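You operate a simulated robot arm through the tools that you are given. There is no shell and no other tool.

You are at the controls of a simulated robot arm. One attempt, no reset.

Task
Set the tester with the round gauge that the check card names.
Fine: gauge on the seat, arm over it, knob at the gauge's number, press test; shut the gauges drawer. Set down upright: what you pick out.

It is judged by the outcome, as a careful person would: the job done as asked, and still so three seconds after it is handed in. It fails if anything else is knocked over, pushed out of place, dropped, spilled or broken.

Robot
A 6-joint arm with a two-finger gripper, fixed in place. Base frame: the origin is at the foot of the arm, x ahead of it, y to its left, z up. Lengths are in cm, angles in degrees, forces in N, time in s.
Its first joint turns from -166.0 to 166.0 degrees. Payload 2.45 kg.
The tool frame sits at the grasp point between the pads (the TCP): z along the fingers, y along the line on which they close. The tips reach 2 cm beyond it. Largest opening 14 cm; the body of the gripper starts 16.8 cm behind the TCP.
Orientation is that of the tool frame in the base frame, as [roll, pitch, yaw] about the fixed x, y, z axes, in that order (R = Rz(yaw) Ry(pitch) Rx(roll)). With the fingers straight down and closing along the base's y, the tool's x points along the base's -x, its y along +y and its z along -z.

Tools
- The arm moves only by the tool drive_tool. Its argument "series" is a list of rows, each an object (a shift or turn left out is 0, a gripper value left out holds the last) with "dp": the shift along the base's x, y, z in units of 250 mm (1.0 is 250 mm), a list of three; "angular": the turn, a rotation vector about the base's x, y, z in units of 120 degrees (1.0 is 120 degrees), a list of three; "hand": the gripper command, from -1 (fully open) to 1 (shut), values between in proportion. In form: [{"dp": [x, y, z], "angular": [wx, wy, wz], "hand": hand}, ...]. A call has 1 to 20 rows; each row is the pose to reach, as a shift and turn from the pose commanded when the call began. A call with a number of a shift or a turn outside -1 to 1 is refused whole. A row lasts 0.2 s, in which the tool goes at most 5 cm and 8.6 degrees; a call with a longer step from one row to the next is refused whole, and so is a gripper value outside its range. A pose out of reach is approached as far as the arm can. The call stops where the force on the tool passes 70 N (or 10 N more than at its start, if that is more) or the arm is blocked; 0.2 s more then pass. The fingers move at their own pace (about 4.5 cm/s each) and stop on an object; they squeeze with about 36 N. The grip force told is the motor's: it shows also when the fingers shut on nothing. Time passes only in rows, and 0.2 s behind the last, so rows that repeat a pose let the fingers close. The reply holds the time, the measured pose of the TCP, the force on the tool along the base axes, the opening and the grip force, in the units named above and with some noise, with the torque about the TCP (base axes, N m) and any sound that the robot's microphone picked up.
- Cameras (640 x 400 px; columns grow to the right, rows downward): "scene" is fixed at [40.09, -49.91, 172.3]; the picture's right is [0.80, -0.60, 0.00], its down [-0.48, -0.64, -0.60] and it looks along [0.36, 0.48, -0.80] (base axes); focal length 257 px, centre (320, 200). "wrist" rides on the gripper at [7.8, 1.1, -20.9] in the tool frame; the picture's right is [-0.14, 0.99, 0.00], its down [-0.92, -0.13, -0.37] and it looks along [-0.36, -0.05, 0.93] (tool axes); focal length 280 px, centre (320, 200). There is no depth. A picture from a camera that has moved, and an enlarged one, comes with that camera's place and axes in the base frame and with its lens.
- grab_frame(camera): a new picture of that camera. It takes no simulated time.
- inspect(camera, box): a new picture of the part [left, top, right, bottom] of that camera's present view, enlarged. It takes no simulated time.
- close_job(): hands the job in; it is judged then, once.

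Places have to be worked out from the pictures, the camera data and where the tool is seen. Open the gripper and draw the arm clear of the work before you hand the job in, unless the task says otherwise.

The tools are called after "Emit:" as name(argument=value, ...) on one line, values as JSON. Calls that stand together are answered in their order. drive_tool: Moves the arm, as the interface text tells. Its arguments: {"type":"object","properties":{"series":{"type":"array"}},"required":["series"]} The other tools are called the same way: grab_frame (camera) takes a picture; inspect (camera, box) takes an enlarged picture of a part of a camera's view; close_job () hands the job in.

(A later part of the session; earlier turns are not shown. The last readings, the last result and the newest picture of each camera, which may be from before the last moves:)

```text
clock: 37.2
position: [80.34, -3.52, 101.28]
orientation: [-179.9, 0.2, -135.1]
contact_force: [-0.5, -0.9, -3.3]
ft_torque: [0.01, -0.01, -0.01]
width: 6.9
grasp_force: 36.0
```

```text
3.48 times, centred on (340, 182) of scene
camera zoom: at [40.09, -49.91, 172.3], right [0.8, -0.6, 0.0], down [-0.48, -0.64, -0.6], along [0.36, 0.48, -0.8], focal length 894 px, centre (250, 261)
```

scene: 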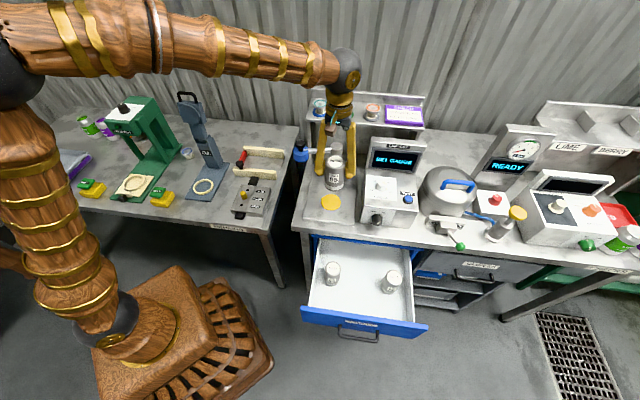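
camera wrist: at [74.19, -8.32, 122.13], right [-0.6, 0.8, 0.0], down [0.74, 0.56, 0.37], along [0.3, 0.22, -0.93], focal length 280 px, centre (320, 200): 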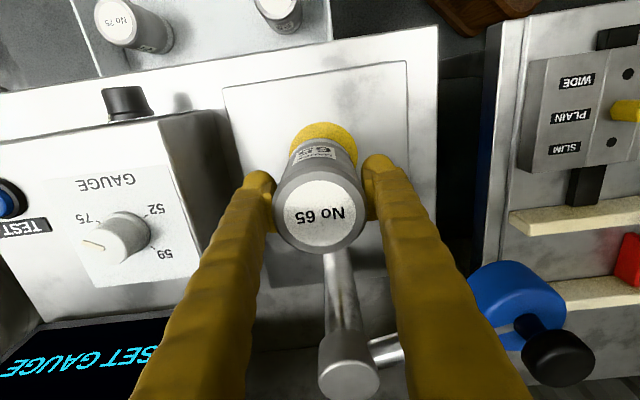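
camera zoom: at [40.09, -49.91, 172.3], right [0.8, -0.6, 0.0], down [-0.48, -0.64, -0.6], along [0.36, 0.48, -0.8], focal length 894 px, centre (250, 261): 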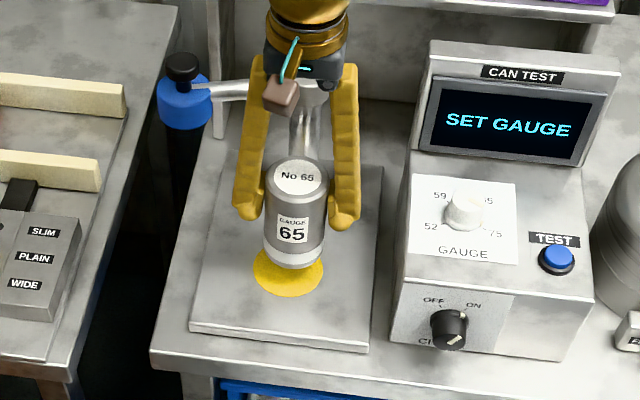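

The gauge is about 0.5 cm right of the seat centre. I shift left by that and lower to about 1.5 cm above the seat for a finer check.

Emit:
drive_tool(series=[{"dp": [-0.014, 0.014, -0.03]}, {"dp": [-0.014, 0.014, -0.08]}, {"dp": [-0.014, 0.014, -0.12]}, {"dp": [-0.014, 0.014, -0.12]}])

Emit:
inspect(camera="wrist", box=[220, 90, 420, 260])

Emit:
inspect(camera="scene", box=[305, 160, 375, 220])

```text
clock: 38.2
position: [80.06, -3.33, 98.12]
orientation: [-179.9, 0.1, -135.1]
contact_force: [-0.4, -0.4, -3.7]
ft_torque: [0.03, -0.03, 0.0]
width: 6.87
grasp_force: 35.9
```

```text
2.35 times, centred on (320, 175) of wrist
camera zoom: at [73.81, -8.07, 119.04], right [-0.6, 0.8, 0.0], down [0.74, 0.56, 0.37], along [0.3, 0.22, -0.93], focal length 660 px, centre (320, 259)
```

zoom: 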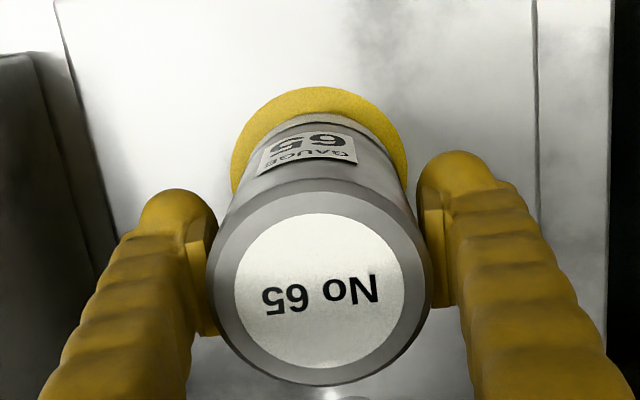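

```text
6.67 times, centred on (340, 190) of scene
camera zoom: at [40.09, -49.91, 172.3], right [0.8, -0.6, 0.0], down [-0.48, -0.64, -0.6], along [0.36, 0.48, -0.8], focal length 1715 px, centre (187, 267)
```

zoom: 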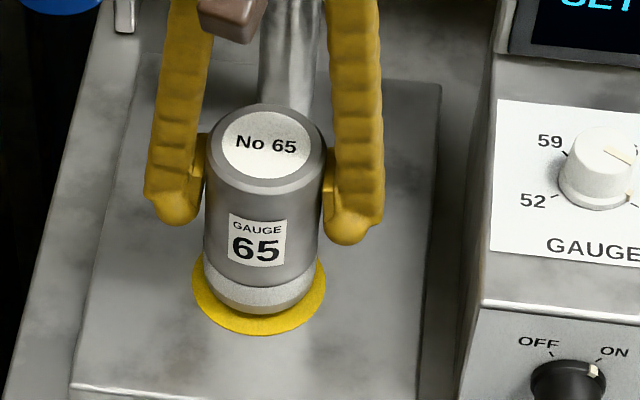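

The gauge is centred on the seat to about 0.2 cm. Now I lower in small steps until contact.

Emit:
drive_tool(series=[{"dp": [0, 0, -0.02]}, {"dp": [0, 0, -0.04]}, {"dp": [0, 0, -0.052]}, {"dp": [0, 0, -0.052]}])

Emit:
drive_tool(series=[{"dp": [0, 0, -0.006]}, {"dp": [0, 0, -0.012]}, {"dp": [0, 0, -0.012]}])

Emit:
inspect(camera="scene", box=[305, 160, 375, 220])

```text
clock: 39.2
position: [80.32, -3.21, 96.96]
orientation: [-180.0, 0.1, -135.1]
contact_force: [-4.8, 7.7, 29.2]
ft_torque: [0.01, -0.19, 0.02]
width: 6.89
grasp_force: 36.3
```

```text
clock: 40.0
position: [80.27, -3.22, 96.61]
orientation: [-179.9, 0.1, -135.1]
contact_force: [-4.1, -0.4, 29.6]
ft_torque: [-0.06, -0.02, 0.02]
width: 6.89
grasp_force: 36.4
```

```text
6.67 times, centred on (340, 190) of scene
camera zoom: at [40.09, -49.91, 172.3], right [0.8, -0.6, 0.0], down [-0.48, -0.64, -0.6], along [0.36, 0.48, -0.8], focal length 1715 px, centre (187, 267)
```

zoom: 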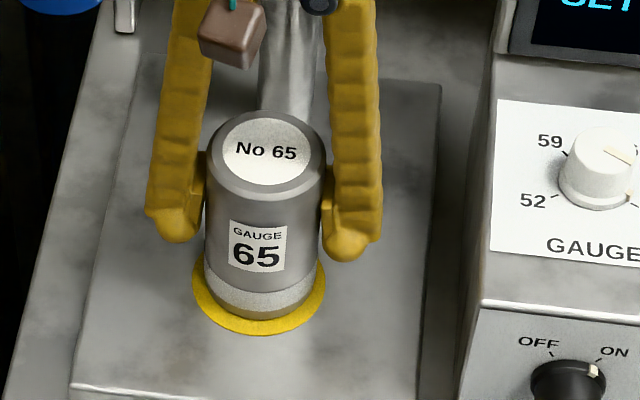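

There is about 30 N upward force, so the gauge is seated. I open the fingers and rise straight up.

Emit:
drive_tool(series=[{"dp": [0, 0, 0.008], "hand": 0}, {"dp": [0, 0, 0.008], "hand": -0.3}, {"dp": [0, 0, 0.008], "hand": -0.5}, {"dp": [0, 0, 0.008], "hand": -0.5}, {"dp": [0, 0, 0.008], "hand": -0.5}, {"dp": [0, 0, 0.1]}, {"dp": [0, 0, 0.25]}, {"dp": [0, 0, 0.42]}, {"dp": [0, 0, 0.6]}, {"dp": [0, 0, 0.78]}, {"dp": [-0.05, -0.05, 0.9]}, {"dp": [-0.1, -0.1, 1.0]}])

Emit:
grab_frame(camera="wrist")

Emit:
inspect(camera="scene", box=[280, 125, 400, 240])

```text
clock: 42.6
position: [77.55, -5.59, 121.5]
orientation: [180.0, 0.0, -134.9]
contact_force: [-0.7, -0.6, -0.9]
ft_torque: [-0.02, 0.02, -0.02]
width: 10.48
grasp_force: 0.1
```

```text
taken
camera wrist: at [71.27, -10.36, 142.45], right [-0.6, 0.8, 0.0], down [0.74, 0.56, 0.37], along [0.29, 0.22, -0.93], focal length 280 px, centre (320, 200)
```

wrist: 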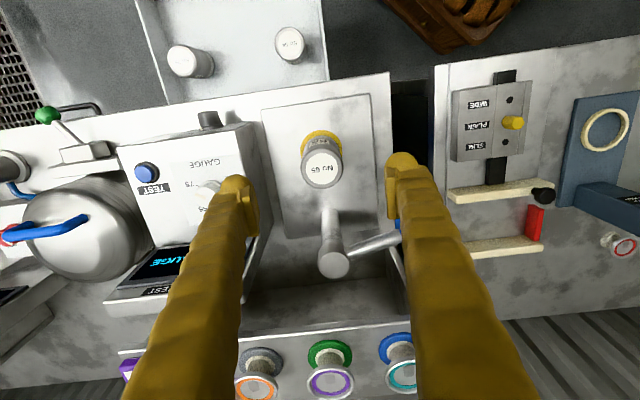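

```text
3.48 times, centred on (340, 182) of scene
camera zoom: at [40.09, -49.91, 172.3], right [0.8, -0.6, 0.0], down [-0.48, -0.64, -0.6], along [0.36, 0.48, -0.8], focal length 894 px, centre (250, 261)
```

zoom: 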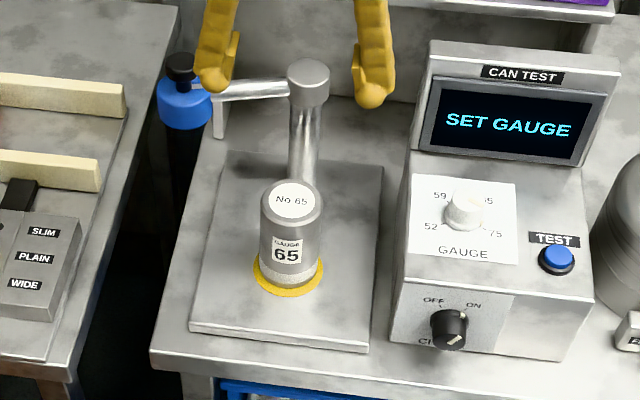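

Gauge 65 is upright and centred on the yellow seat. Next is the swing arm: I place the post at about (91, 6.7) and the head's black knob at about (77.4, 11.7, 110), so it needs about +64° of swing. I'll move above the head with the tool yawed so the fingers straddle it across the arm.

Emit:
drive_tool(series=[{"dp": [0, 0.06, 0.05], "angular": [0, 0, -0.065], "hand": 0}, {"dp": [0, 0.14, 0.08], "angular": [0, 0, -0.13]}, {"dp": [0, 0.24, 0.08], "angular": [0, 0, -0.195]}, {"dp": [0, 0.34, 0.08], "angular": [0, 0, -0.26]}, {"dp": [0, 0.44, 0.08], "angular": [0, 0, -0.325]}, {"dp": [0, 0.54, 0.08], "angular": [0, 0, -0.39]}, {"dp": [0, 0.62, 0.08], "angular": [0, 0, -0.46]}, {"dp": [0, 0.69, 0.08], "angular": [0, 0, -0.533]}, {"dp": [0, 0.69, 0.08], "angular": [0, 0, -0.533]}])

Emit:
grab_frame(camera="wrist")

Emit:
inspect(camera="scene", box=[270, 95, 390, 190])

```text
refused: row 8 steps farther than a row can; nothing moved
```

```text
taken
camera wrist: at [71.27, -10.36, 142.45], right [-0.6, 0.8, 0.0], down [0.74, 0.56, 0.37], along [0.29, 0.22, -0.93], focal length 280 px, centre (320, 200)
```

wrist: 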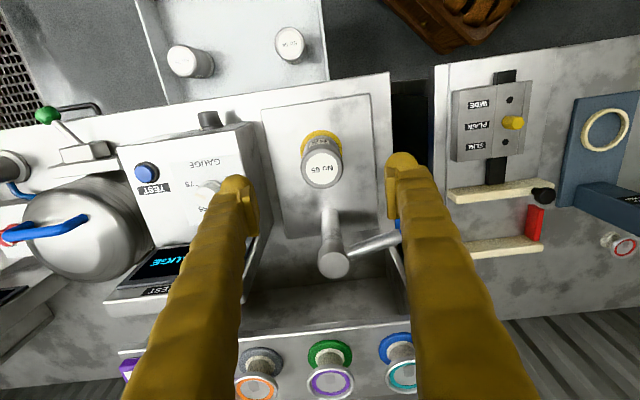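

```text
4.21 times, centred on (330, 142) of scene
camera zoom: at [40.09, -49.91, 172.3], right [0.8, -0.6, 0.0], down [-0.48, -0.64, -0.6], along [0.36, 0.48, -0.8], focal length 1083 px, centre (278, 442)
```

zoom: 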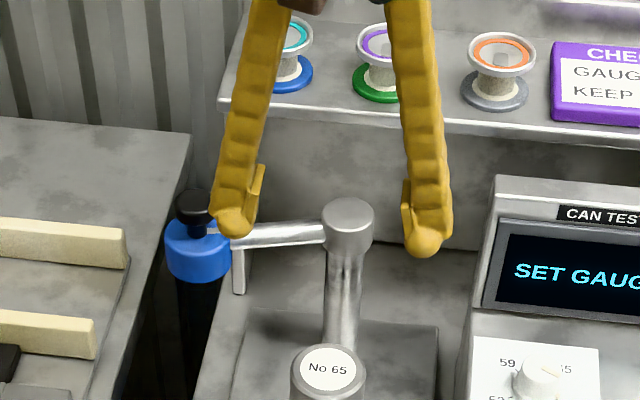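

One row turned slightly too far, so nothing moved. I resend it with smaller turn steps.

Emit:
drive_tool(series=[{"dp": [0, 0.06, 0.05], "angular": [0, 0, -0.06], "hand": 0}, {"dp": [0, 0.14, 0.08], "angular": [0, 0, -0.12]}, {"dp": [0, 0.24, 0.08], "angular": [0, 0, -0.18]}, {"dp": [0, 0.34, 0.08], "angular": [0, 0, -0.24]}, {"dp": [0, 0.44, 0.08], "angular": [0, 0, -0.3]}, {"dp": [0, 0.54, 0.08], "angular": [0, 0, -0.36]}, {"dp": [0, 0.62, 0.08], "angular": [0, 0, -0.42]}, {"dp": [0, 0.69, 0.08], "angular": [0, 0, -0.48]}, {"dp": [0, 0.69, 0.08], "angular": [0, 0, -0.533]}, {"dp": [0, 0.69, 0.08], "angular": [0, 0, -0.533]}])

Emit:
grab_frame(camera="wrist")

Emit:
inspect(camera="scene", box=[270, 95, 390, 190])

```text
clock: 44.8
position: [77.69, 11.51, 123.59]
orientation: [-179.9, 0.2, 161.0]
contact_force: [-0.7, 0.0, 0.0]
ft_torque: [-0.02, 0.01, -0.02]
width: 6.99
grasp_force: 0.0
```

```text
taken
camera wrist: at [70.68, 15.1, 144.47], right [0.45, 0.89, 0.0], down [0.83, -0.42, 0.37], along [0.33, -0.17, -0.93], focal length 280 px, centre (320, 200)
```

wrist: 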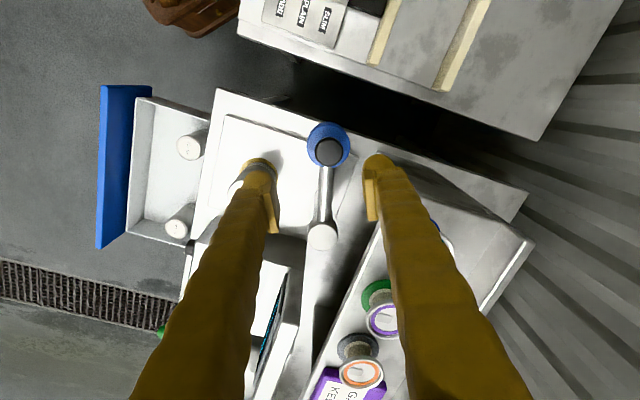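

```text
4.21 times, centred on (330, 142) of scene
camera zoom: at [40.09, -49.91, 172.3], right [0.8, -0.6, 0.0], down [-0.48, -0.64, -0.6], along [0.36, 0.48, -0.8], focal length 1083 px, centre (278, 442)
```

zoom: 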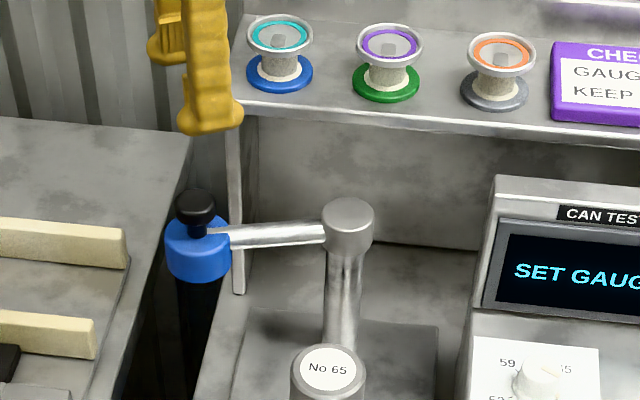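

Refined: the knob/head axis is at about (77.8, 12.7), with its top at about 109.3. The post is at (89.6, 5.8), so the swing radius is about 13.5 and the head needs about +75°. I lower with an 8 cm opening to cage the blue head without squeezing it.

Emit:
drive_tool(series=[{"dp": [0.005, 0.048, -0.06], "hand": -0.143}, {"dp": [0.005, 0.048, -0.16]}, {"dp": [0.005, 0.048, -0.28]}, {"dp": [0.005, 0.048, -0.4]}, {"dp": [0.005, 0.048, -0.48]}, {"dp": [0.005, 0.048, -0.48]}])

Emit:
grab_frame(camera="wrist")

Emit:
inspect(camera="scene", box=[270, 95, 390, 190])

```text
clock: 46.2
position: [77.76, 12.75, 111.75]
orientation: [-179.9, 0.1, 161.0]
contact_force: [-0.1, -0.2, 0.1]
ft_torque: [0.02, 0.03, 0.0]
width: 8.01
grasp_force: 0.0
```

```text
taken
camera wrist: at [70.75, 16.26, 132.6], right [0.45, 0.89, 0.0], down [0.83, -0.42, 0.37], along [0.33, -0.17, -0.93], focal length 280 px, centre (320, 200)
```

wrist: 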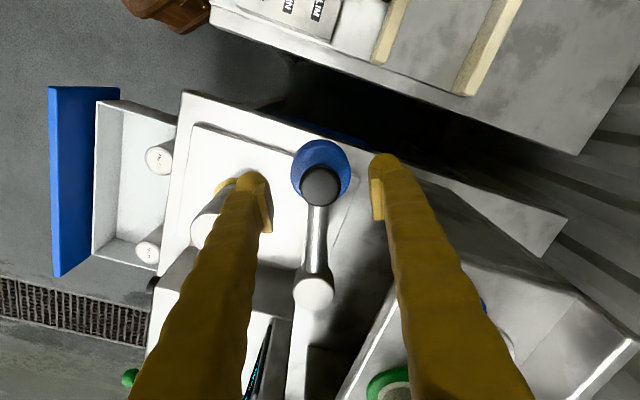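

```text
4.21 times, centred on (330, 142) of scene
camera zoom: at [40.09, -49.91, 172.3], right [0.8, -0.6, 0.0], down [-0.48, -0.64, -0.6], along [0.36, 0.48, -0.8], focal length 1083 px, centre (278, 442)
```

zoom: 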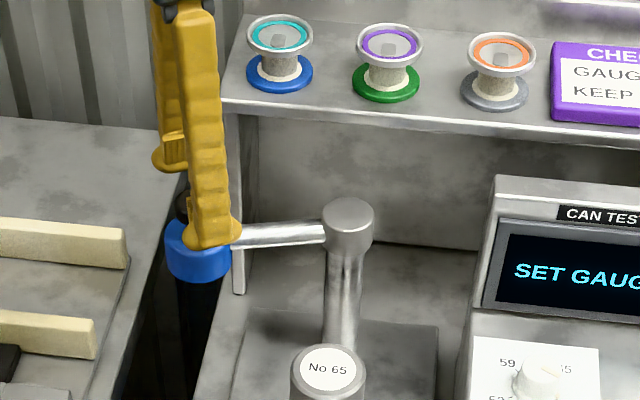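

The knob is exactly on the tool axis. I lower until the fingers straddle the blue head at TCP z ≈ 105.

Emit:
drive_tool(series=[{"dp": [0, 0, -0.08]}, {"dp": [0, 0, -0.16]}, {"dp": [0, 0, -0.24]}, {"dp": [0, 0, -0.264]}, {"dp": [0, 0, -0.264]}])

Emit:
grab_frame(camera="wrist")

Emit:
inspect(camera="scene", box=[270, 95, 390, 190])

```text
clock: 47.4
position: [77.8, 12.82, 104.9]
orientation: [-179.9, 0.0, 161.0]
contact_force: [0.1, -0.3, -0.1]
ft_torque: [-0.02, 0.02, -0.01]
width: 8.02
grasp_force: 0.0
```

```text
taken
camera wrist: at [70.72, 16.36, 125.83], right [0.45, 0.89, 0.0], down [0.83, -0.42, 0.37], along [0.33, -0.17, -0.93], focal length 280 px, centre (320, 200)
```

wrist: 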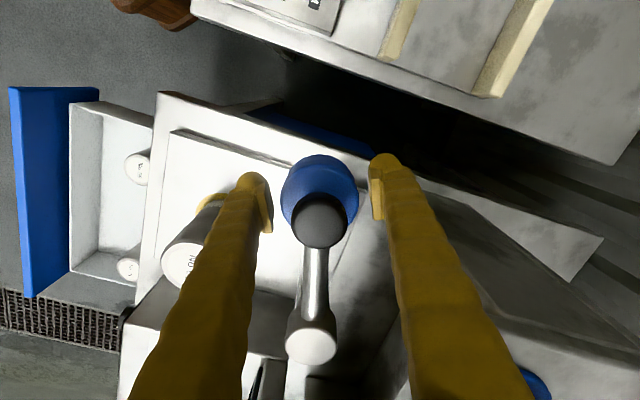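

```text
4.21 times, centred on (330, 142) of scene
camera zoom: at [40.09, -49.91, 172.3], right [0.8, -0.6, 0.0], down [-0.48, -0.64, -0.6], along [0.36, 0.48, -0.8], focal length 1083 px, centre (278, 442)
```

zoom: 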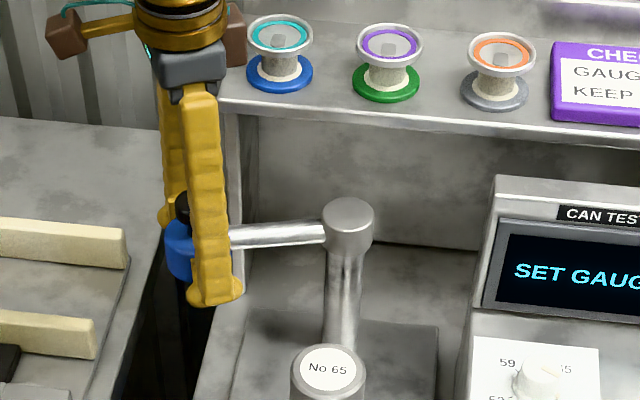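

The head is between the fingers. I narrow the opening to about 6 cm and swing the head along the first 45° of the arc around the post.

Emit:
drive_tool(series=[{"hand": 0.114}, {"hand": 0.114}, {"dp": [-0.0306, -0.0646, 0], "angular": [0, 0, 0.0625]}, {"dp": [-0.0525, -0.1326, 0], "angular": [0, 0, 0.125]}, {"dp": [-0.0649, -0.2026, 0], "angular": [0, 0, 0.1875]}, {"dp": [-0.0684, -0.2734, 0], "angular": [0, 0, 0.25]}, {"dp": [-0.0626, -0.3438, 0], "angular": [0, 0, 0.3125]}, {"dp": [-0.0478, -0.4125, 0], "angular": [0, 0, 0.375]}])

Emit:
grab_frame(camera="wrist")

Emit:
inspect(camera="scene", box=[270, 115, 390, 210])

```text
clock: 49.2
position: [76.74, 2.3, 104.97]
orientation: [-179.9, 0.2, -153.9]
contact_force: [-0.3, 0.1, -0.3]
ft_torque: [0.03, -0.02, 0.0]
width: 6.2
grasp_force: 0.1
```

```text
taken
camera wrist: at [69.1, -0.17, 125.86], right [-0.31, 0.95, 0.0], down [0.88, 0.29, 0.37], along [0.35, 0.11, -0.93], focal length 280 px, centre (320, 200)
```

wrist: 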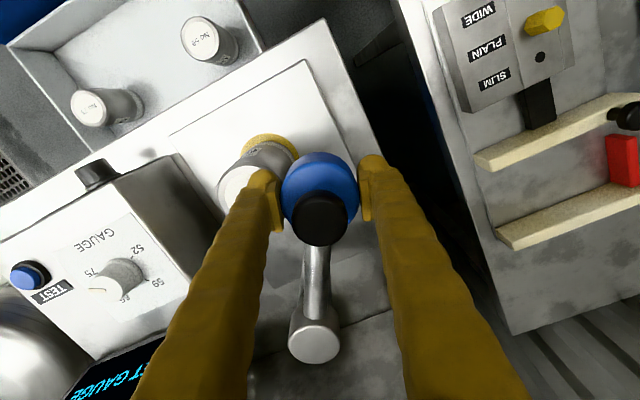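

```text
4.21 times, centred on (330, 162) of scene
camera zoom: at [40.09, -49.91, 172.3], right [0.8, -0.6, 0.0], down [-0.48, -0.64, -0.6], along [0.36, 0.48, -0.8], focal length 1083 px, centre (278, 358)
```

zoom: 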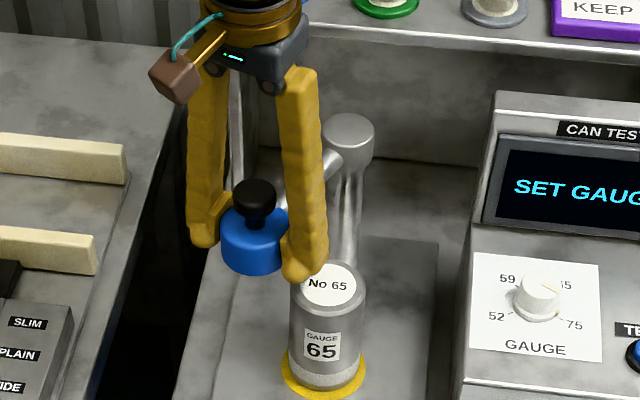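

The head follows, with nothing hanging beneath it, and the finger tips clear the gauge top by about 3 cm. I continue the remaining 30°.

Emit:
drive_tool(series=[{"dp": [0.0236, -0.066, 0], "angular": [0, 0, 0.0625]}, {"dp": [0.0558, -0.1279, 0], "angular": [0, 0, 0.125]}, {"dp": [0.0954, -0.185, 0], "angular": [0, 0, 0.1875]}, {"dp": [0.1426, -0.2369, 0], "angular": [0, 0, 0.25]}, {"dp": [0.1426, -0.2369, 0], "angular": [0, 0, 0.25]}])

Emit:
grab_frame(camera="wrist")

Emit:
inspect(camera="scene", box=[270, 115, 390, 210])

```text
clock: 50.4
position: [80.03, -3.55, 104.86]
orientation: [-179.9, 0.0, -123.9]
contact_force: [-1.7, 2.7, 0.5]
ft_torque: [-0.03, -0.01, -0.04]
width: 6.36
grasp_force: 1.6
```

```text
taken
camera wrist: at [74.8, -9.48, 125.74], right [-0.75, 0.67, 0.0], down [0.62, 0.69, 0.37], along [0.25, 0.28, -0.93], focal length 280 px, centre (320, 200)
```

wrist: 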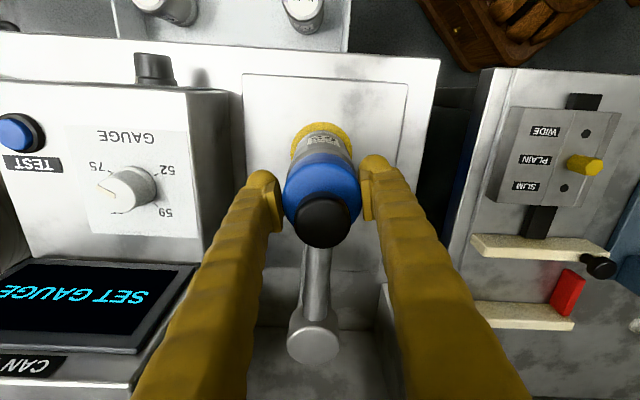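

```text
4.21 times, centred on (330, 162) of scene
camera zoom: at [40.09, -49.91, 172.3], right [0.8, -0.6, 0.0], down [-0.48, -0.64, -0.6], along [0.36, 0.48, -0.8], focal length 1083 px, centre (278, 358)
```

zoom: 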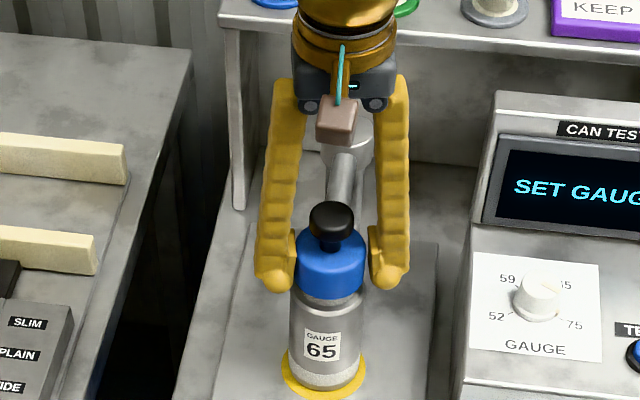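

The head sits squarely over gauge 65, with a light contact suggesting its stop. I open and rise clear.

Emit:
drive_tool(series=[{"hand": -0.2}, {"hand": -0.2}, {"hand": -0.2}, {"hand": -0.2}, {"dp": [0, 0, 0.1]}, {"dp": [0, 0, 0.25]}, {"dp": [0, 0, 0.42]}, {"dp": [-0.03, -0.03, 0.6]}, {"dp": [-0.08, -0.08, 0.7]}])

Emit:
grab_frame(camera="wrist")

Emit:
inspect(camera="scene", box=[290, 130, 450, 240])

Emit:
inspect(camera="scene", box=[360, 160, 430, 230])

```text
clock: 52.4
position: [78.14, -5.69, 122.46]
orientation: [-180.0, -0.1, -124.0]
contact_force: [0.3, 0.2, 0.6]
ft_torque: [-0.01, 0.02, -0.04]
width: 8.39
grasp_force: 0.0
```

```text
taken
camera wrist: at [72.87, -11.56, 143.35], right [-0.74, 0.67, 0.0], down [0.62, 0.69, 0.37], along [0.25, 0.27, -0.93], focal length 280 px, centre (320, 200)
```

wrist: 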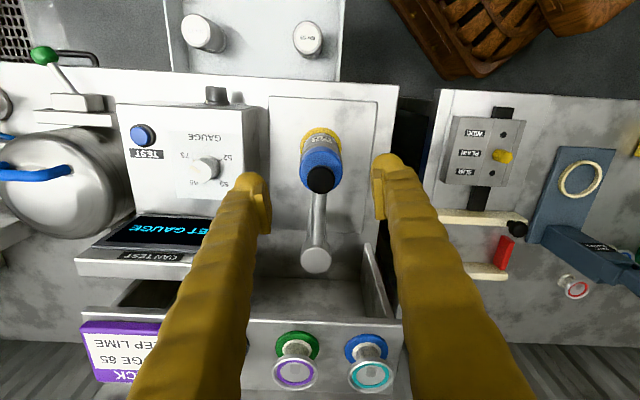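

```text
3.64 times, centred on (370, 185) of scene
camera zoom: at [40.09, -49.91, 172.3], right [0.8, -0.6, 0.0], down [-0.48, -0.64, -0.6], along [0.36, 0.48, -0.8], focal length 935 px, centre (138, 254)
```

zoom: 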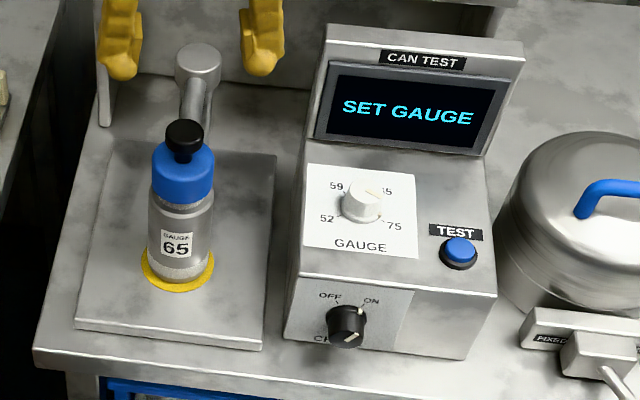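

```text
5.71 times, centred on (395, 195) of scene
camera zoom: at [40.09, -49.91, 172.3], right [0.8, -0.6, 0.0], down [-0.48, -0.64, -0.6], along [0.36, 0.48, -0.8], focal length 1470 px, centre (-109, 229)
```

zoom: 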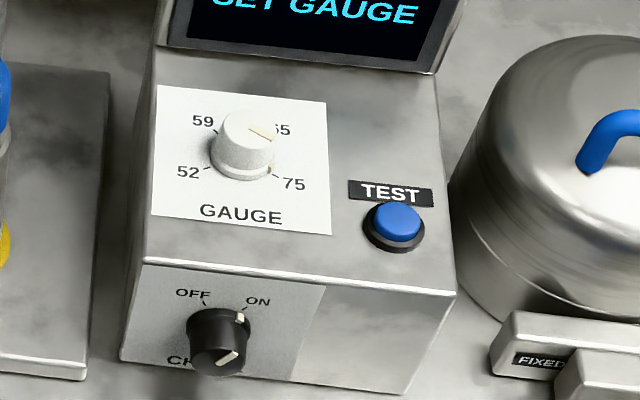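

The arm stays over the gauge. Next is the GAUGE knob, whose top I place at about (94.0, -15.2, 101). I move above it for a close look at where its pointer stands.

Emit:
drive_tool(series=[{"dp": [0.08, -0.05, 0], "angular": [0, 0, -0.05], "hand": 0.0}, {"dp": [0.2, -0.12, 0], "angular": [0, 0, -0.1]}, {"dp": [0.32, -0.19, 0], "angular": [0, 0, -0.15]}, {"dp": [0.44, -0.26, 0], "angular": [0, 0, -0.2]}, {"dp": [0.56, -0.33, -0.05], "angular": [0, 0, -0.25]}, {"dp": [0.636, -0.38, -0.1], "angular": [0, 0, -0.3]}, {"dp": [0.636, -0.38, -0.18], "angular": [0, 0, -0.3]}, {"dp": [0.636, -0.38, -0.18], "angular": [0, 0, -0.3]}])

Emit:
grab_frame(camera="wrist")

Emit:
grab_frame(camera="scene")

Emit:
inspect(camera="wrist", box=[230, 90, 410, 240])

```text
clock: 54.2
position: [93.95, -15.27, 117.87]
orientation: [-179.8, 0.0, -160.0]
contact_force: [0.1, 0.1, -0.2]
ft_torque: [0.0, 0.02, 0.02]
width: 6.99
grasp_force: 0.0
```

```text
taken
camera wrist: at [86.23, -16.87, 138.74], right [-0.21, 0.98, 0.0], down [0.91, 0.2, 0.37], along [0.36, 0.08, -0.93], focal length 280 px, centre (320, 200)
```

wrist: 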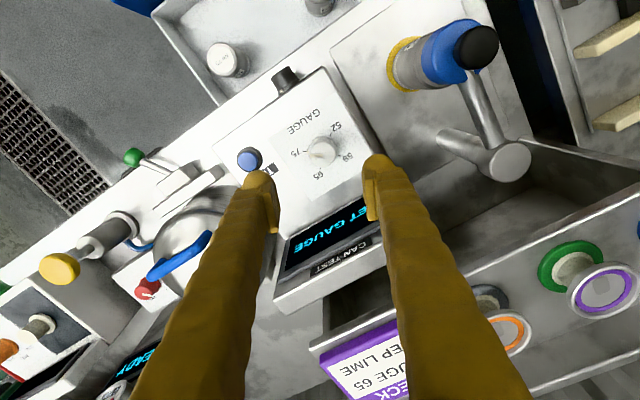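

```text
taken
```

scene: 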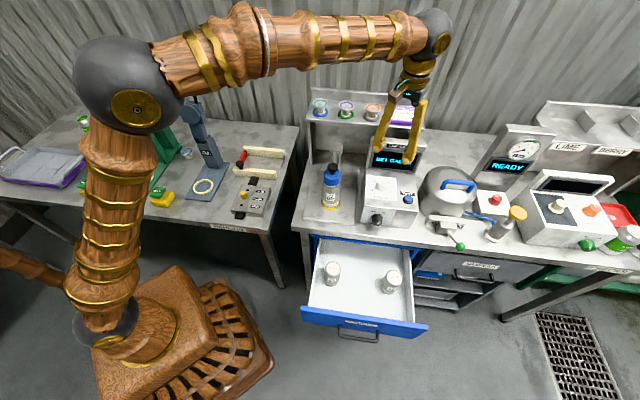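

```text
2.67 times, centred on (320, 165) of wrist
camera zoom: at [86.23, -16.87, 138.74], right [-0.21, 0.98, 0.0], down [0.91, 0.2, 0.37], along [0.36, 0.08, -0.93], focal length 748 px, centre (320, 293)
```

zoom: 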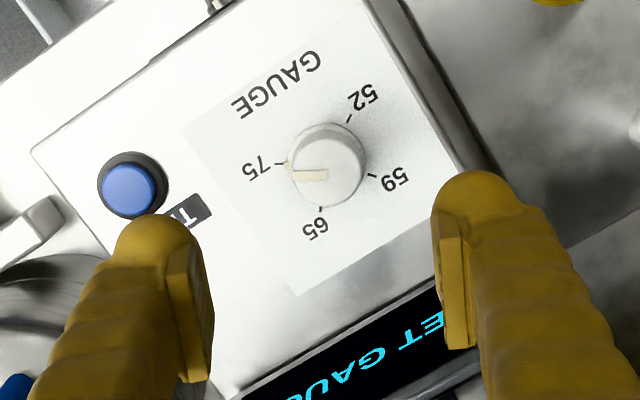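

The knob points at 75 and the four marks are about 80° apart, with 65 counter-clockwise of it as seen from above. I pre-rotate the tool by -50°, so the 80° turn stays in a comfortable range, and lower to just above the knob.

Emit:
drive_tool(series=[{"dp": [0.01, 0.019, 0], "angular": [0, 0, -0.069], "hand": 0.2}, {"dp": [0.01, 0.019, -0.04], "angular": [0, 0, -0.138]}, {"dp": [0.01, 0.019, -0.1], "angular": [0, 0, -0.207]}, {"dp": [0.01, 0.019, -0.2], "angular": [0, 0, -0.276]}, {"dp": [0.01, 0.019, -0.3], "angular": [0, 0, -0.345]}, {"dp": [0.01, 0.019, -0.39], "angular": [0, 0, -0.414]}, {"dp": [0.01, 0.019, -0.39], "angular": [0, 0, -0.414]}])

Emit:
grab_frame(camera="wrist")

Emit:
inspect(camera="scene", box=[350, 140, 440, 230])

```text
clock: 55.8
position: [94.43, -14.68, 108.17]
orientation: [-180.0, 0.0, 150.4]
contact_force: [0.1, -0.3, 0.1]
ft_torque: [0.01, -0.02, -0.02]
width: 5.57
grasp_force: 0.1
```

```text
taken
camera wrist: at [88.1, -9.84, 128.97], right [0.61, 0.79, 0.0], down [0.74, -0.57, 0.37], along [0.29, -0.23, -0.93], focal length 280 px, centre (320, 200)
```

wrist: 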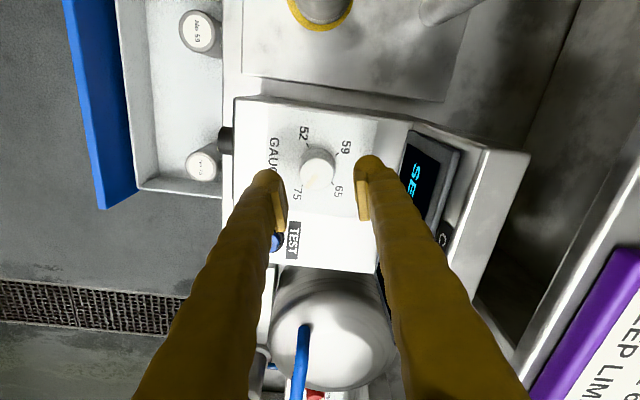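

```text
4.44 times, centred on (395, 185) of scene
camera zoom: at [40.09, -49.91, 172.3], right [0.8, -0.6, 0.0], down [-0.48, -0.64, -0.6], along [0.36, 0.48, -0.8], focal length 1143 px, centre (-13, 267)
```

zoom: 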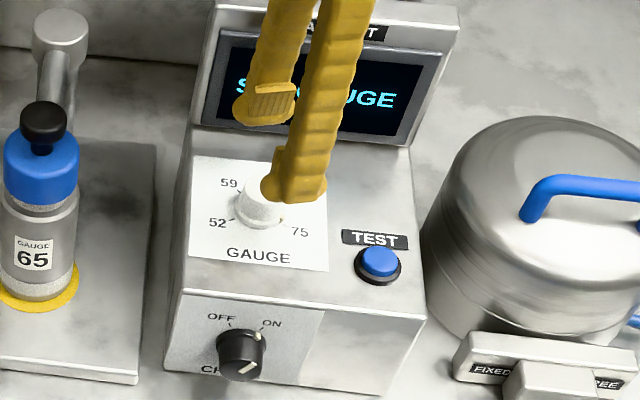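

The knob is well aligned between the fingers. I lower another 5 cm and look again before gripping.

Emit:
drive_tool(series=[{"dp": [-0.006, 0.005, -0.07]}, {"dp": [-0.006, 0.005, -0.14]}, {"dp": [-0.006, 0.005, -0.2]}, {"dp": [-0.006, 0.005, -0.2]}])

Emit:
inspect(camera="wrist", box=[230, 100, 410, 250])

Emit:
inspect(camera="scene", box=[365, 155, 425, 215])

```text
clock: 56.8
position: [94.27, -14.35, 103.19]
orientation: [-180.0, 0.1, 150.4]
contact_force: [0.1, 0.2, 0.2]
ft_torque: [-0.01, -0.01, -0.01]
width: 5.6
grasp_force: 0.0
```

```text
2.67 times, centred on (320, 175) of wrist
camera zoom: at [88.02, -9.58, 124.05], right [0.61, 0.79, 0.0], down [0.74, -0.57, 0.37], along [0.29, -0.23, -0.93], focal length 748 px, centre (320, 267)
```

zoom: 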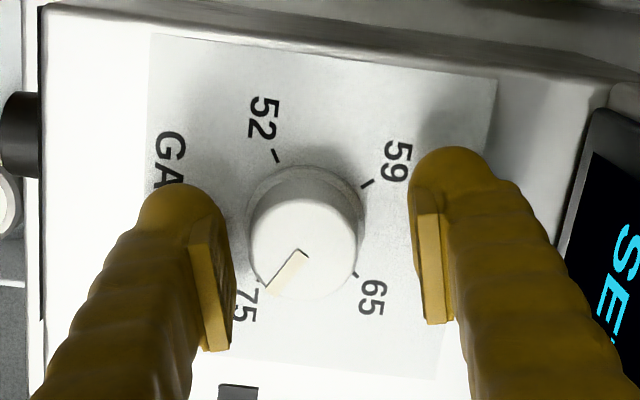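

```text
6.67 times, centred on (395, 185) of scene
camera zoom: at [40.09, -49.91, 172.3], right [0.8, -0.6, 0.0], down [-0.48, -0.64, -0.6], along [0.36, 0.48, -0.8], focal length 1715 px, centre (-180, 300)
```

zoom: 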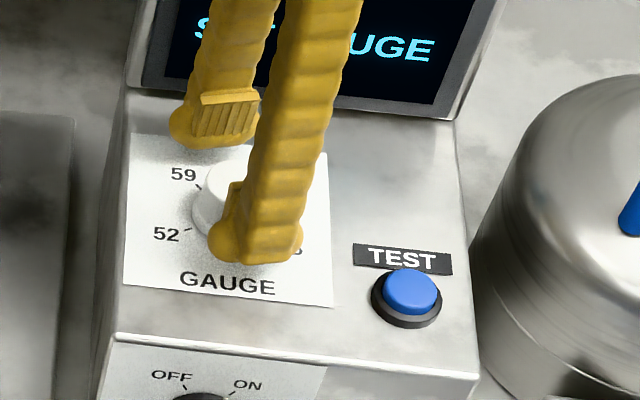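

The knob is about 0.4 cm off toward the front finger, with its top near z = 101.5 and the panel near 99.3. I correct sideways, lower to TCP z ≈ 102, and close.

Emit:
drive_tool(series=[{"dp": [-0.01, -0.013, -0.015]}, {"dp": [-0.01, -0.013, -0.035]}, {"dp": [-0.01, -0.013, -0.047]}, {"dp": [-0.01, -0.013, -0.047]}])

Emit:
drive_tool(series=[{"hand": 0.6}, {"hand": 1}, {"hand": 1}, {"hand": 1}, {"hand": 1}])

Emit:
inspect(camera="wrist", box=[230, 100, 410, 250])

Emit:
inspect(camera="scene", box=[365, 155, 425, 215])

```text
clock: 57.8
position: [93.96, -14.87, 102.06]
orientation: [-179.9, 0.1, 150.4]
contact_force: [0.5, 0.0, -0.5]
ft_torque: [-0.02, -0.03, 0.0]
width: 5.6
grasp_force: 0.1
```

```text
clock: 59.0
position: [93.89, -14.67, 101.99]
orientation: [-179.9, 0.0, 150.4]
contact_force: [-5.3, -7.1, -0.7]
ft_torque: [-0.04, 0.06, -0.01]
width: 3.37
grasp_force: 45.9
```

```text
2.67 times, centred on (320, 175) of wrist
camera zoom: at [87.67, -9.97, 122.88], right [0.61, 0.79, 0.0], down [0.74, -0.57, 0.37], along [0.29, -0.23, -0.93], focal length 748 px, centre (320, 267)
```

zoom: 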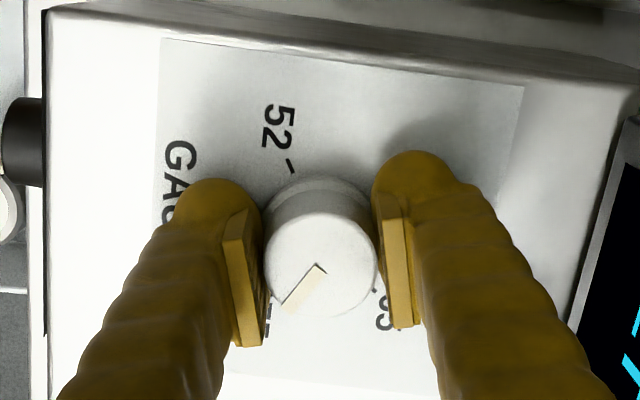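

```text
6.67 times, centred on (395, 185) of scene
camera zoom: at [40.09, -49.91, 172.3], right [0.8, -0.6, 0.0], down [-0.48, -0.64, -0.6], along [0.36, 0.48, -0.8], focal length 1715 px, centre (-180, 300)
```

zoom: 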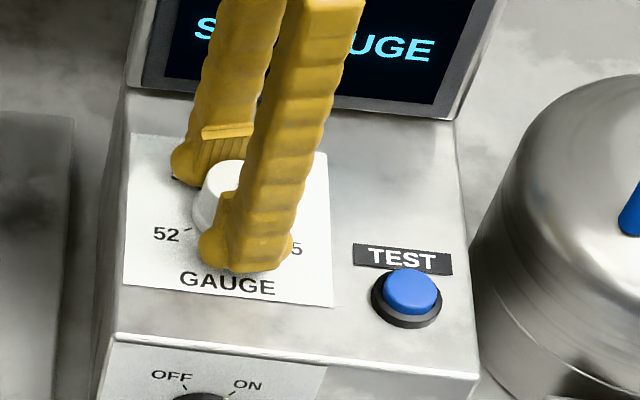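

The knob is gripped (3.4 cm) and centred. I turn it +80° counter-clockwise.

Emit:
drive_tool(series=[{"angular": [0, 0, 0.0667]}, {"angular": [0, 0, 0.1333]}, {"angular": [0, 0, 0.2]}, {"angular": [0, 0, 0.2667]}, {"angular": [0, 0, 0.3333]}, {"angular": [0, 0, 0.4]}, {"angular": [0, 0, 0.4667]}, {"angular": [0, 0, 0.5333]}, {"angular": [0, 0, 0.6]}, {"angular": [0, 0, 0.6667]}, {"angular": [0, 0, 0.6667]}])

Emit:
inspect(camera="wrist", box=[230, 100, 410, 250])

Emit:
inspect(camera="scene", box=[365, 155, 425, 215])

```text
clock: 61.4
position: [94.03, -14.75, 102.02]
orientation: [-179.7, 0.1, -129.6]
contact_force: [35.3, -40.2, 4.6]
ft_torque: [-0.39, -0.5, 0.03]
width: 3.35
grasp_force: 44.9
```

```text
2.67 times, centred on (320, 175) of wrist
camera zoom: at [88.15, -20.17, 122.86], right [-0.68, 0.74, 0.0], down [0.68, 0.63, 0.37], along [0.27, 0.25, -0.93], focal length 748 px, centre (320, 267)
```

zoom: 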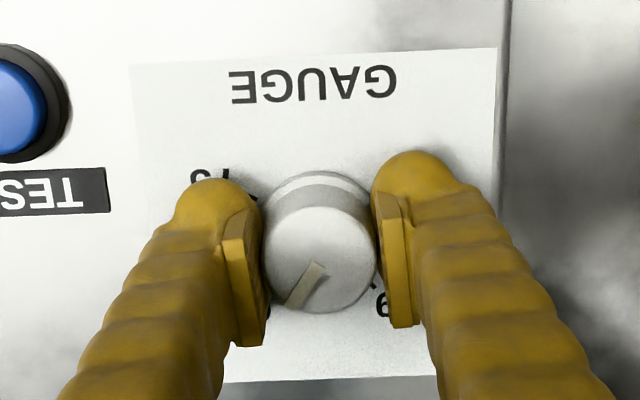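

```text
6.67 times, centred on (395, 185) of scene
camera zoom: at [40.09, -49.91, 172.3], right [0.8, -0.6, 0.0], down [-0.48, -0.64, -0.6], along [0.36, 0.48, -0.8], focal length 1715 px, centre (-180, 300)
```

zoom: 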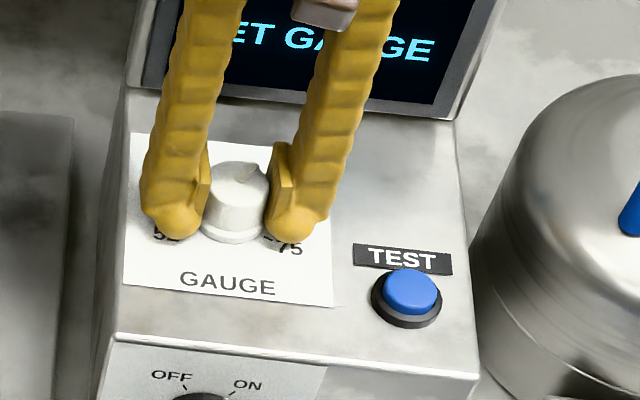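

The pointer turned with the gripper. I open, letting the sideways force relax, and rise to read the knob against the marks.

Emit:
drive_tool(series=[{"hand": 0.5}, {"hand": 0.2}, {"hand": 0.2}, {"dp": [0, 0, 0.06]}, {"dp": [0, 0, 0.14]}, {"dp": [-0.04, -0.04, 0.24]}, {"dp": [-0.08, -0.08, 0.36]}, {"dp": [-0.1, -0.1, 0.44]}, {"dp": [-0.1, -0.1, 0.44]}])

Emit:
inspect(camera="wrist", box=[230, 100, 410, 250])

Emit:
inspect(camera="scene", box=[355, 140, 435, 220])

```text
clock: 63.4
position: [91.28, -17.39, 113.08]
orientation: [180.0, -0.1, -129.7]
contact_force: [-1.0, 0.0, 0.1]
ft_torque: [-0.01, -0.04, -0.02]
width: 5.6
grasp_force: 0.1
```

```text
2.67 times, centred on (320, 175) of wrist
camera zoom: at [85.48, -22.71, 133.87], right [-0.67, 0.74, 0.0], down [0.69, 0.63, 0.37], along [0.27, 0.25, -0.93], focal length 748 px, centre (320, 267)
```

zoom: 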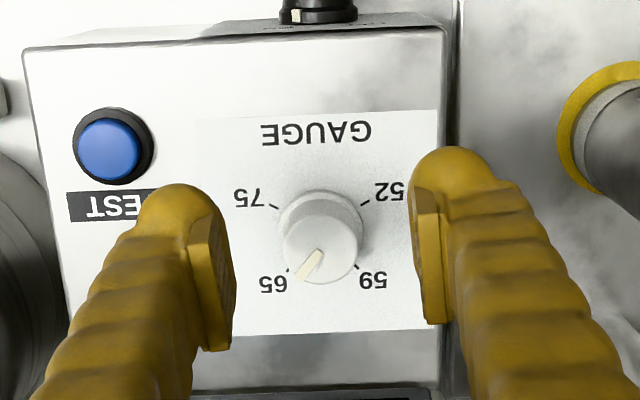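

```text
5.00 times, centred on (395, 180) of scene
camera zoom: at [40.09, -49.91, 172.3], right [0.8, -0.6, 0.0], down [-0.48, -0.64, -0.6], along [0.36, 0.48, -0.8], focal length 1286 px, centre (-55, 300)
```

zoom: 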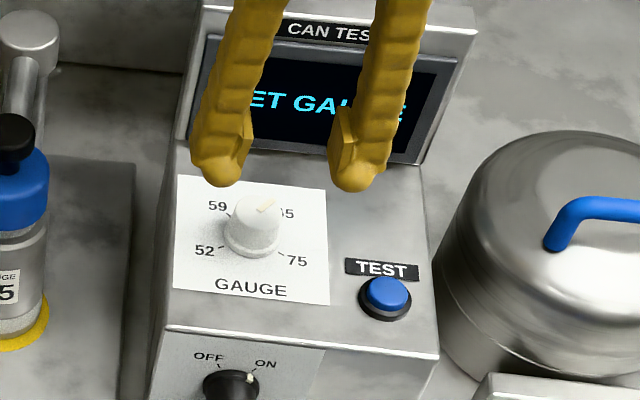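

The knob now points at 65 (about 39–40° off straight back, on its mark). The TEST button is at about (97.7, -24.8, 99.7), at the edge of the reach. I'll close the fingers, yaw to face outward, and tilt about 25° outward to press it.

Emit:
drive_tool(series=[{"angular": [0, 0, -0.067], "dp": [0, 0, 0.02], "hand": 1}, {"angular": [0, 0, -0.134], "dp": [0, 0, 0.04]}, {"angular": [0, 0, -0.201], "dp": [0, 0, 0.04]}, {"angular": [0, 0, -0.268], "dp": [0, 0, 0.04]}, {"angular": [0, 0, -0.335], "dp": [0, 0, 0.04]}, {"angular": [0, 0, -0.402], "dp": [0, 0, 0.04]}, {"angular": [0, 0, -0.469], "dp": [0, 0, 0.04]}, {"angular": [0, 0, -0.5375], "dp": [0, 0, 0.04]}])

Emit:
drive_tool(series=[{"dp": [0.06, -0.07, 0], "angular": [-0.0128, -0.0505, 0]}, {"dp": [0.12, -0.14, 0], "angular": [-0.0255, -0.101, 0]}, {"dp": [0.19, -0.22, 0], "angular": [-0.0383, -0.1514, 0]}, {"dp": [0.257, -0.296, -0.04], "angular": [-0.051, -0.2019, 0]}, {"dp": [0.257, -0.296, -0.04], "angular": [-0.051, -0.2019, 0]}])

Emit:
grab_frame(camera="wrist")

Emit:
grab_frame(camera="scene")

Emit:
inspect(camera="scene", box=[355, 140, 455, 220])

```text
clock: 65.2
position: [91.34, -17.24, 114.01]
orientation: [-179.9, 0.1, 165.7]
contact_force: [0.8, -0.3, -0.2]
ft_torque: [0.01, 0.0, -0.05]
width: 0.01
grasp_force: 29.4
```

```text
clock: 66.4
position: [97.88, -24.48, 112.88]
orientation: [-179.8, 25.1, 166.0]
contact_force: [-0.9, 0.4, 0.0]
ft_torque: [0.01, 0.02, -0.04]
width: 0.0
grasp_force: 29.3
```

```text
taken
camera wrist: at [82.73, -19.52, 128.54], right [0.36, 0.93, 0.06], down [0.63, -0.29, 0.72], along [0.69, -0.23, -0.69], focal length 280 px, centre (320, 200)
```

wrist: 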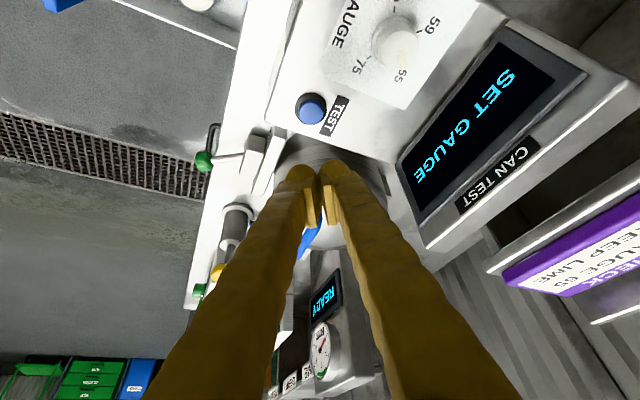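

```text
taken
```

scene: 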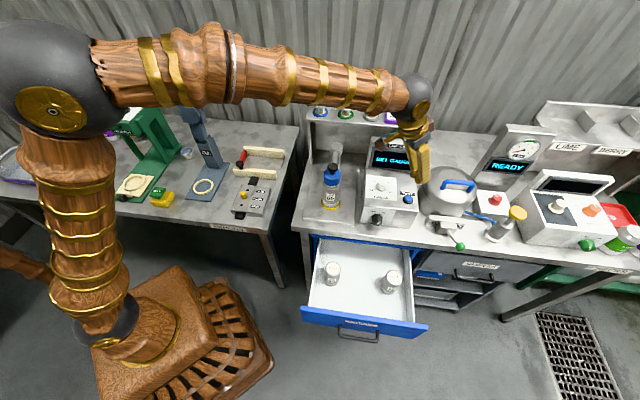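

```text
5.00 times, centred on (405, 180) of scene
camera zoom: at [40.09, -49.91, 172.3], right [0.8, -0.6, 0.0], down [-0.48, -0.64, -0.6], along [0.36, 0.48, -0.8], focal length 1286 px, centre (-105, 300)
```

zoom: 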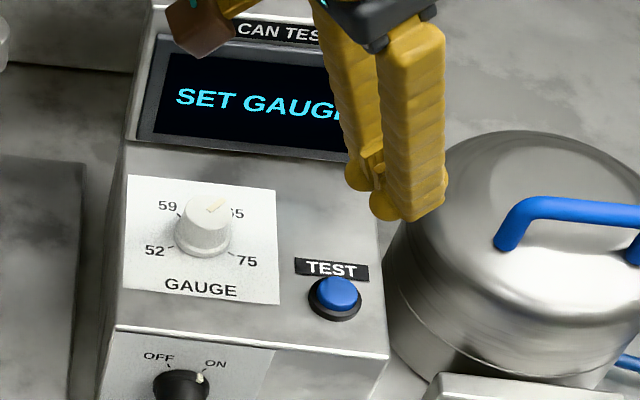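

I can reach it. I lower to just above the button and check the alignment.

Emit:
drive_tool(series=[{"dp": [-0.011, -0.005, -0.1]}, {"dp": [-0.011, -0.005, -0.2]}, {"dp": [-0.011, -0.005, -0.3]}, {"dp": [-0.011, -0.005, -0.35]}, {"dp": [-0.011, -0.005, -0.35]}])

Emit:
inspect(camera="wrist", box=[240, 60, 400, 240])

Emit:
inspect(camera="scene", box=[375, 160, 445, 230])

```text
clock: 67.6
position: [97.61, -24.74, 104.15]
orientation: [-179.9, 25.1, 165.8]
contact_force: [-1.3, -0.3, -0.7]
ft_torque: [-0.01, -0.02, 0.01]
width: 0.0
grasp_force: 29.4
```

```text
2.22 times, centred on (320, 150) of wrist
camera zoom: at [82.41, -19.84, 119.78], right [0.36, 0.93, 0.06], down [0.63, -0.29, 0.72], along [0.69, -0.23, -0.69], focal length 623 px, centre (320, 311)
```

zoom: 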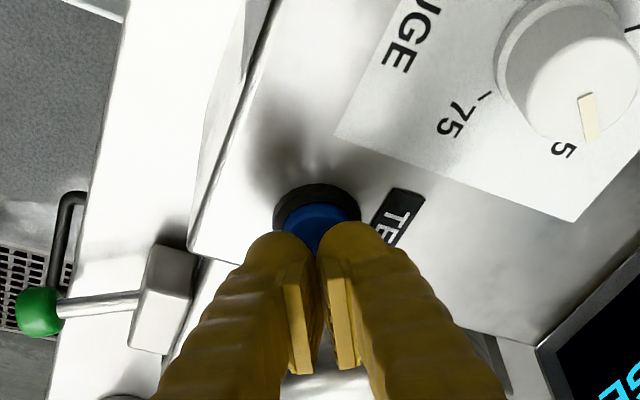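

```text
5.71 times, centred on (410, 195) of scene
camera zoom: at [40.09, -49.91, 172.3], right [0.8, -0.6, 0.0], down [-0.48, -0.64, -0.6], along [0.36, 0.48, -0.8], focal length 1470 px, centre (-194, 229)
```

zoom: 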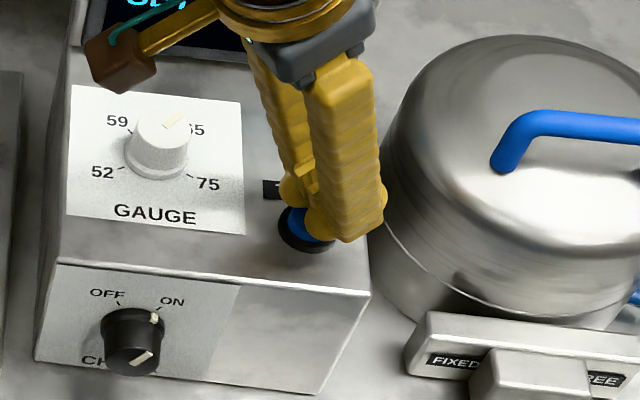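

The button is directly below the finger tips (same column in the wrist view). I press down in small steps, watching force and display.

Emit:
drive_tool(series=[{"dp": [-0.008, 0.002, -0.03]}, {"dp": [-0.008, 0.002, -0.06]}, {"dp": [-0.008, 0.002, -0.075]}, {"dp": [-0.008, 0.002, -0.075]}])

Emit:
inspect(camera="scene", box=[355, 130, 445, 220])

Emit:
inspect(camera="wrist", box=[240, 60, 400, 240])

```text
clock: 68.6
position: [97.4, -24.74, 102.46]
orientation: [-179.9, 25.2, 166.0]
contact_force: [-5.0, 1.9, 25.2]
ft_torque: [0.08, 0.27, -0.04]
width: 0.6
grasp_force: 29.5
heard: click
```

```text
4.44 times, centred on (400, 175) of scene
camera zoom: at [40.09, -49.91, 172.3], right [0.8, -0.6, 0.0], down [-0.48, -0.64, -0.6], along [0.36, 0.48, -0.8], focal length 1143 px, centre (-36, 311)
```

zoom: 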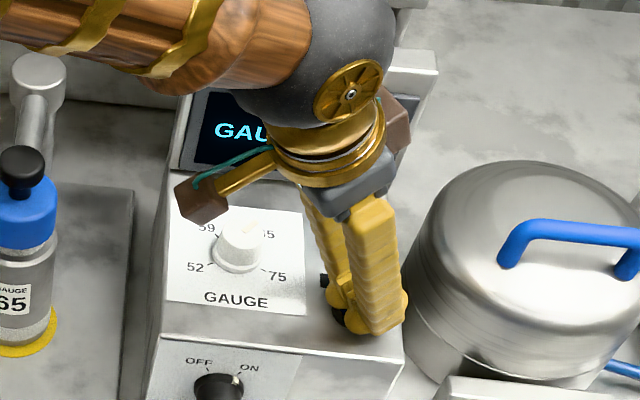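

```text
2.22 times, centred on (320, 150) of wrist
camera zoom: at [82.24, -19.76, 118.02], right [0.36, 0.93, 0.06], down [0.62, -0.29, 0.73], along [0.69, -0.23, -0.69], focal length 623 px, centre (320, 311)
```

zoom: 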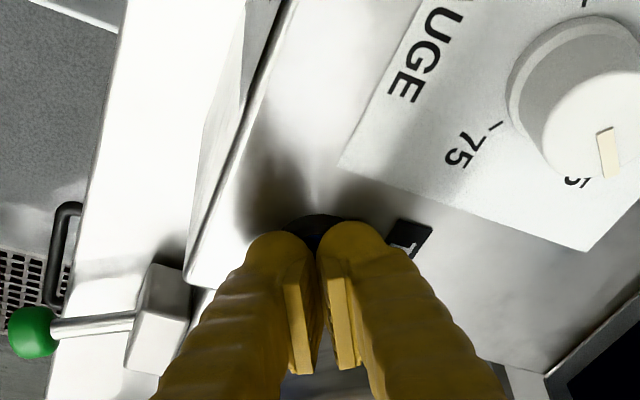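

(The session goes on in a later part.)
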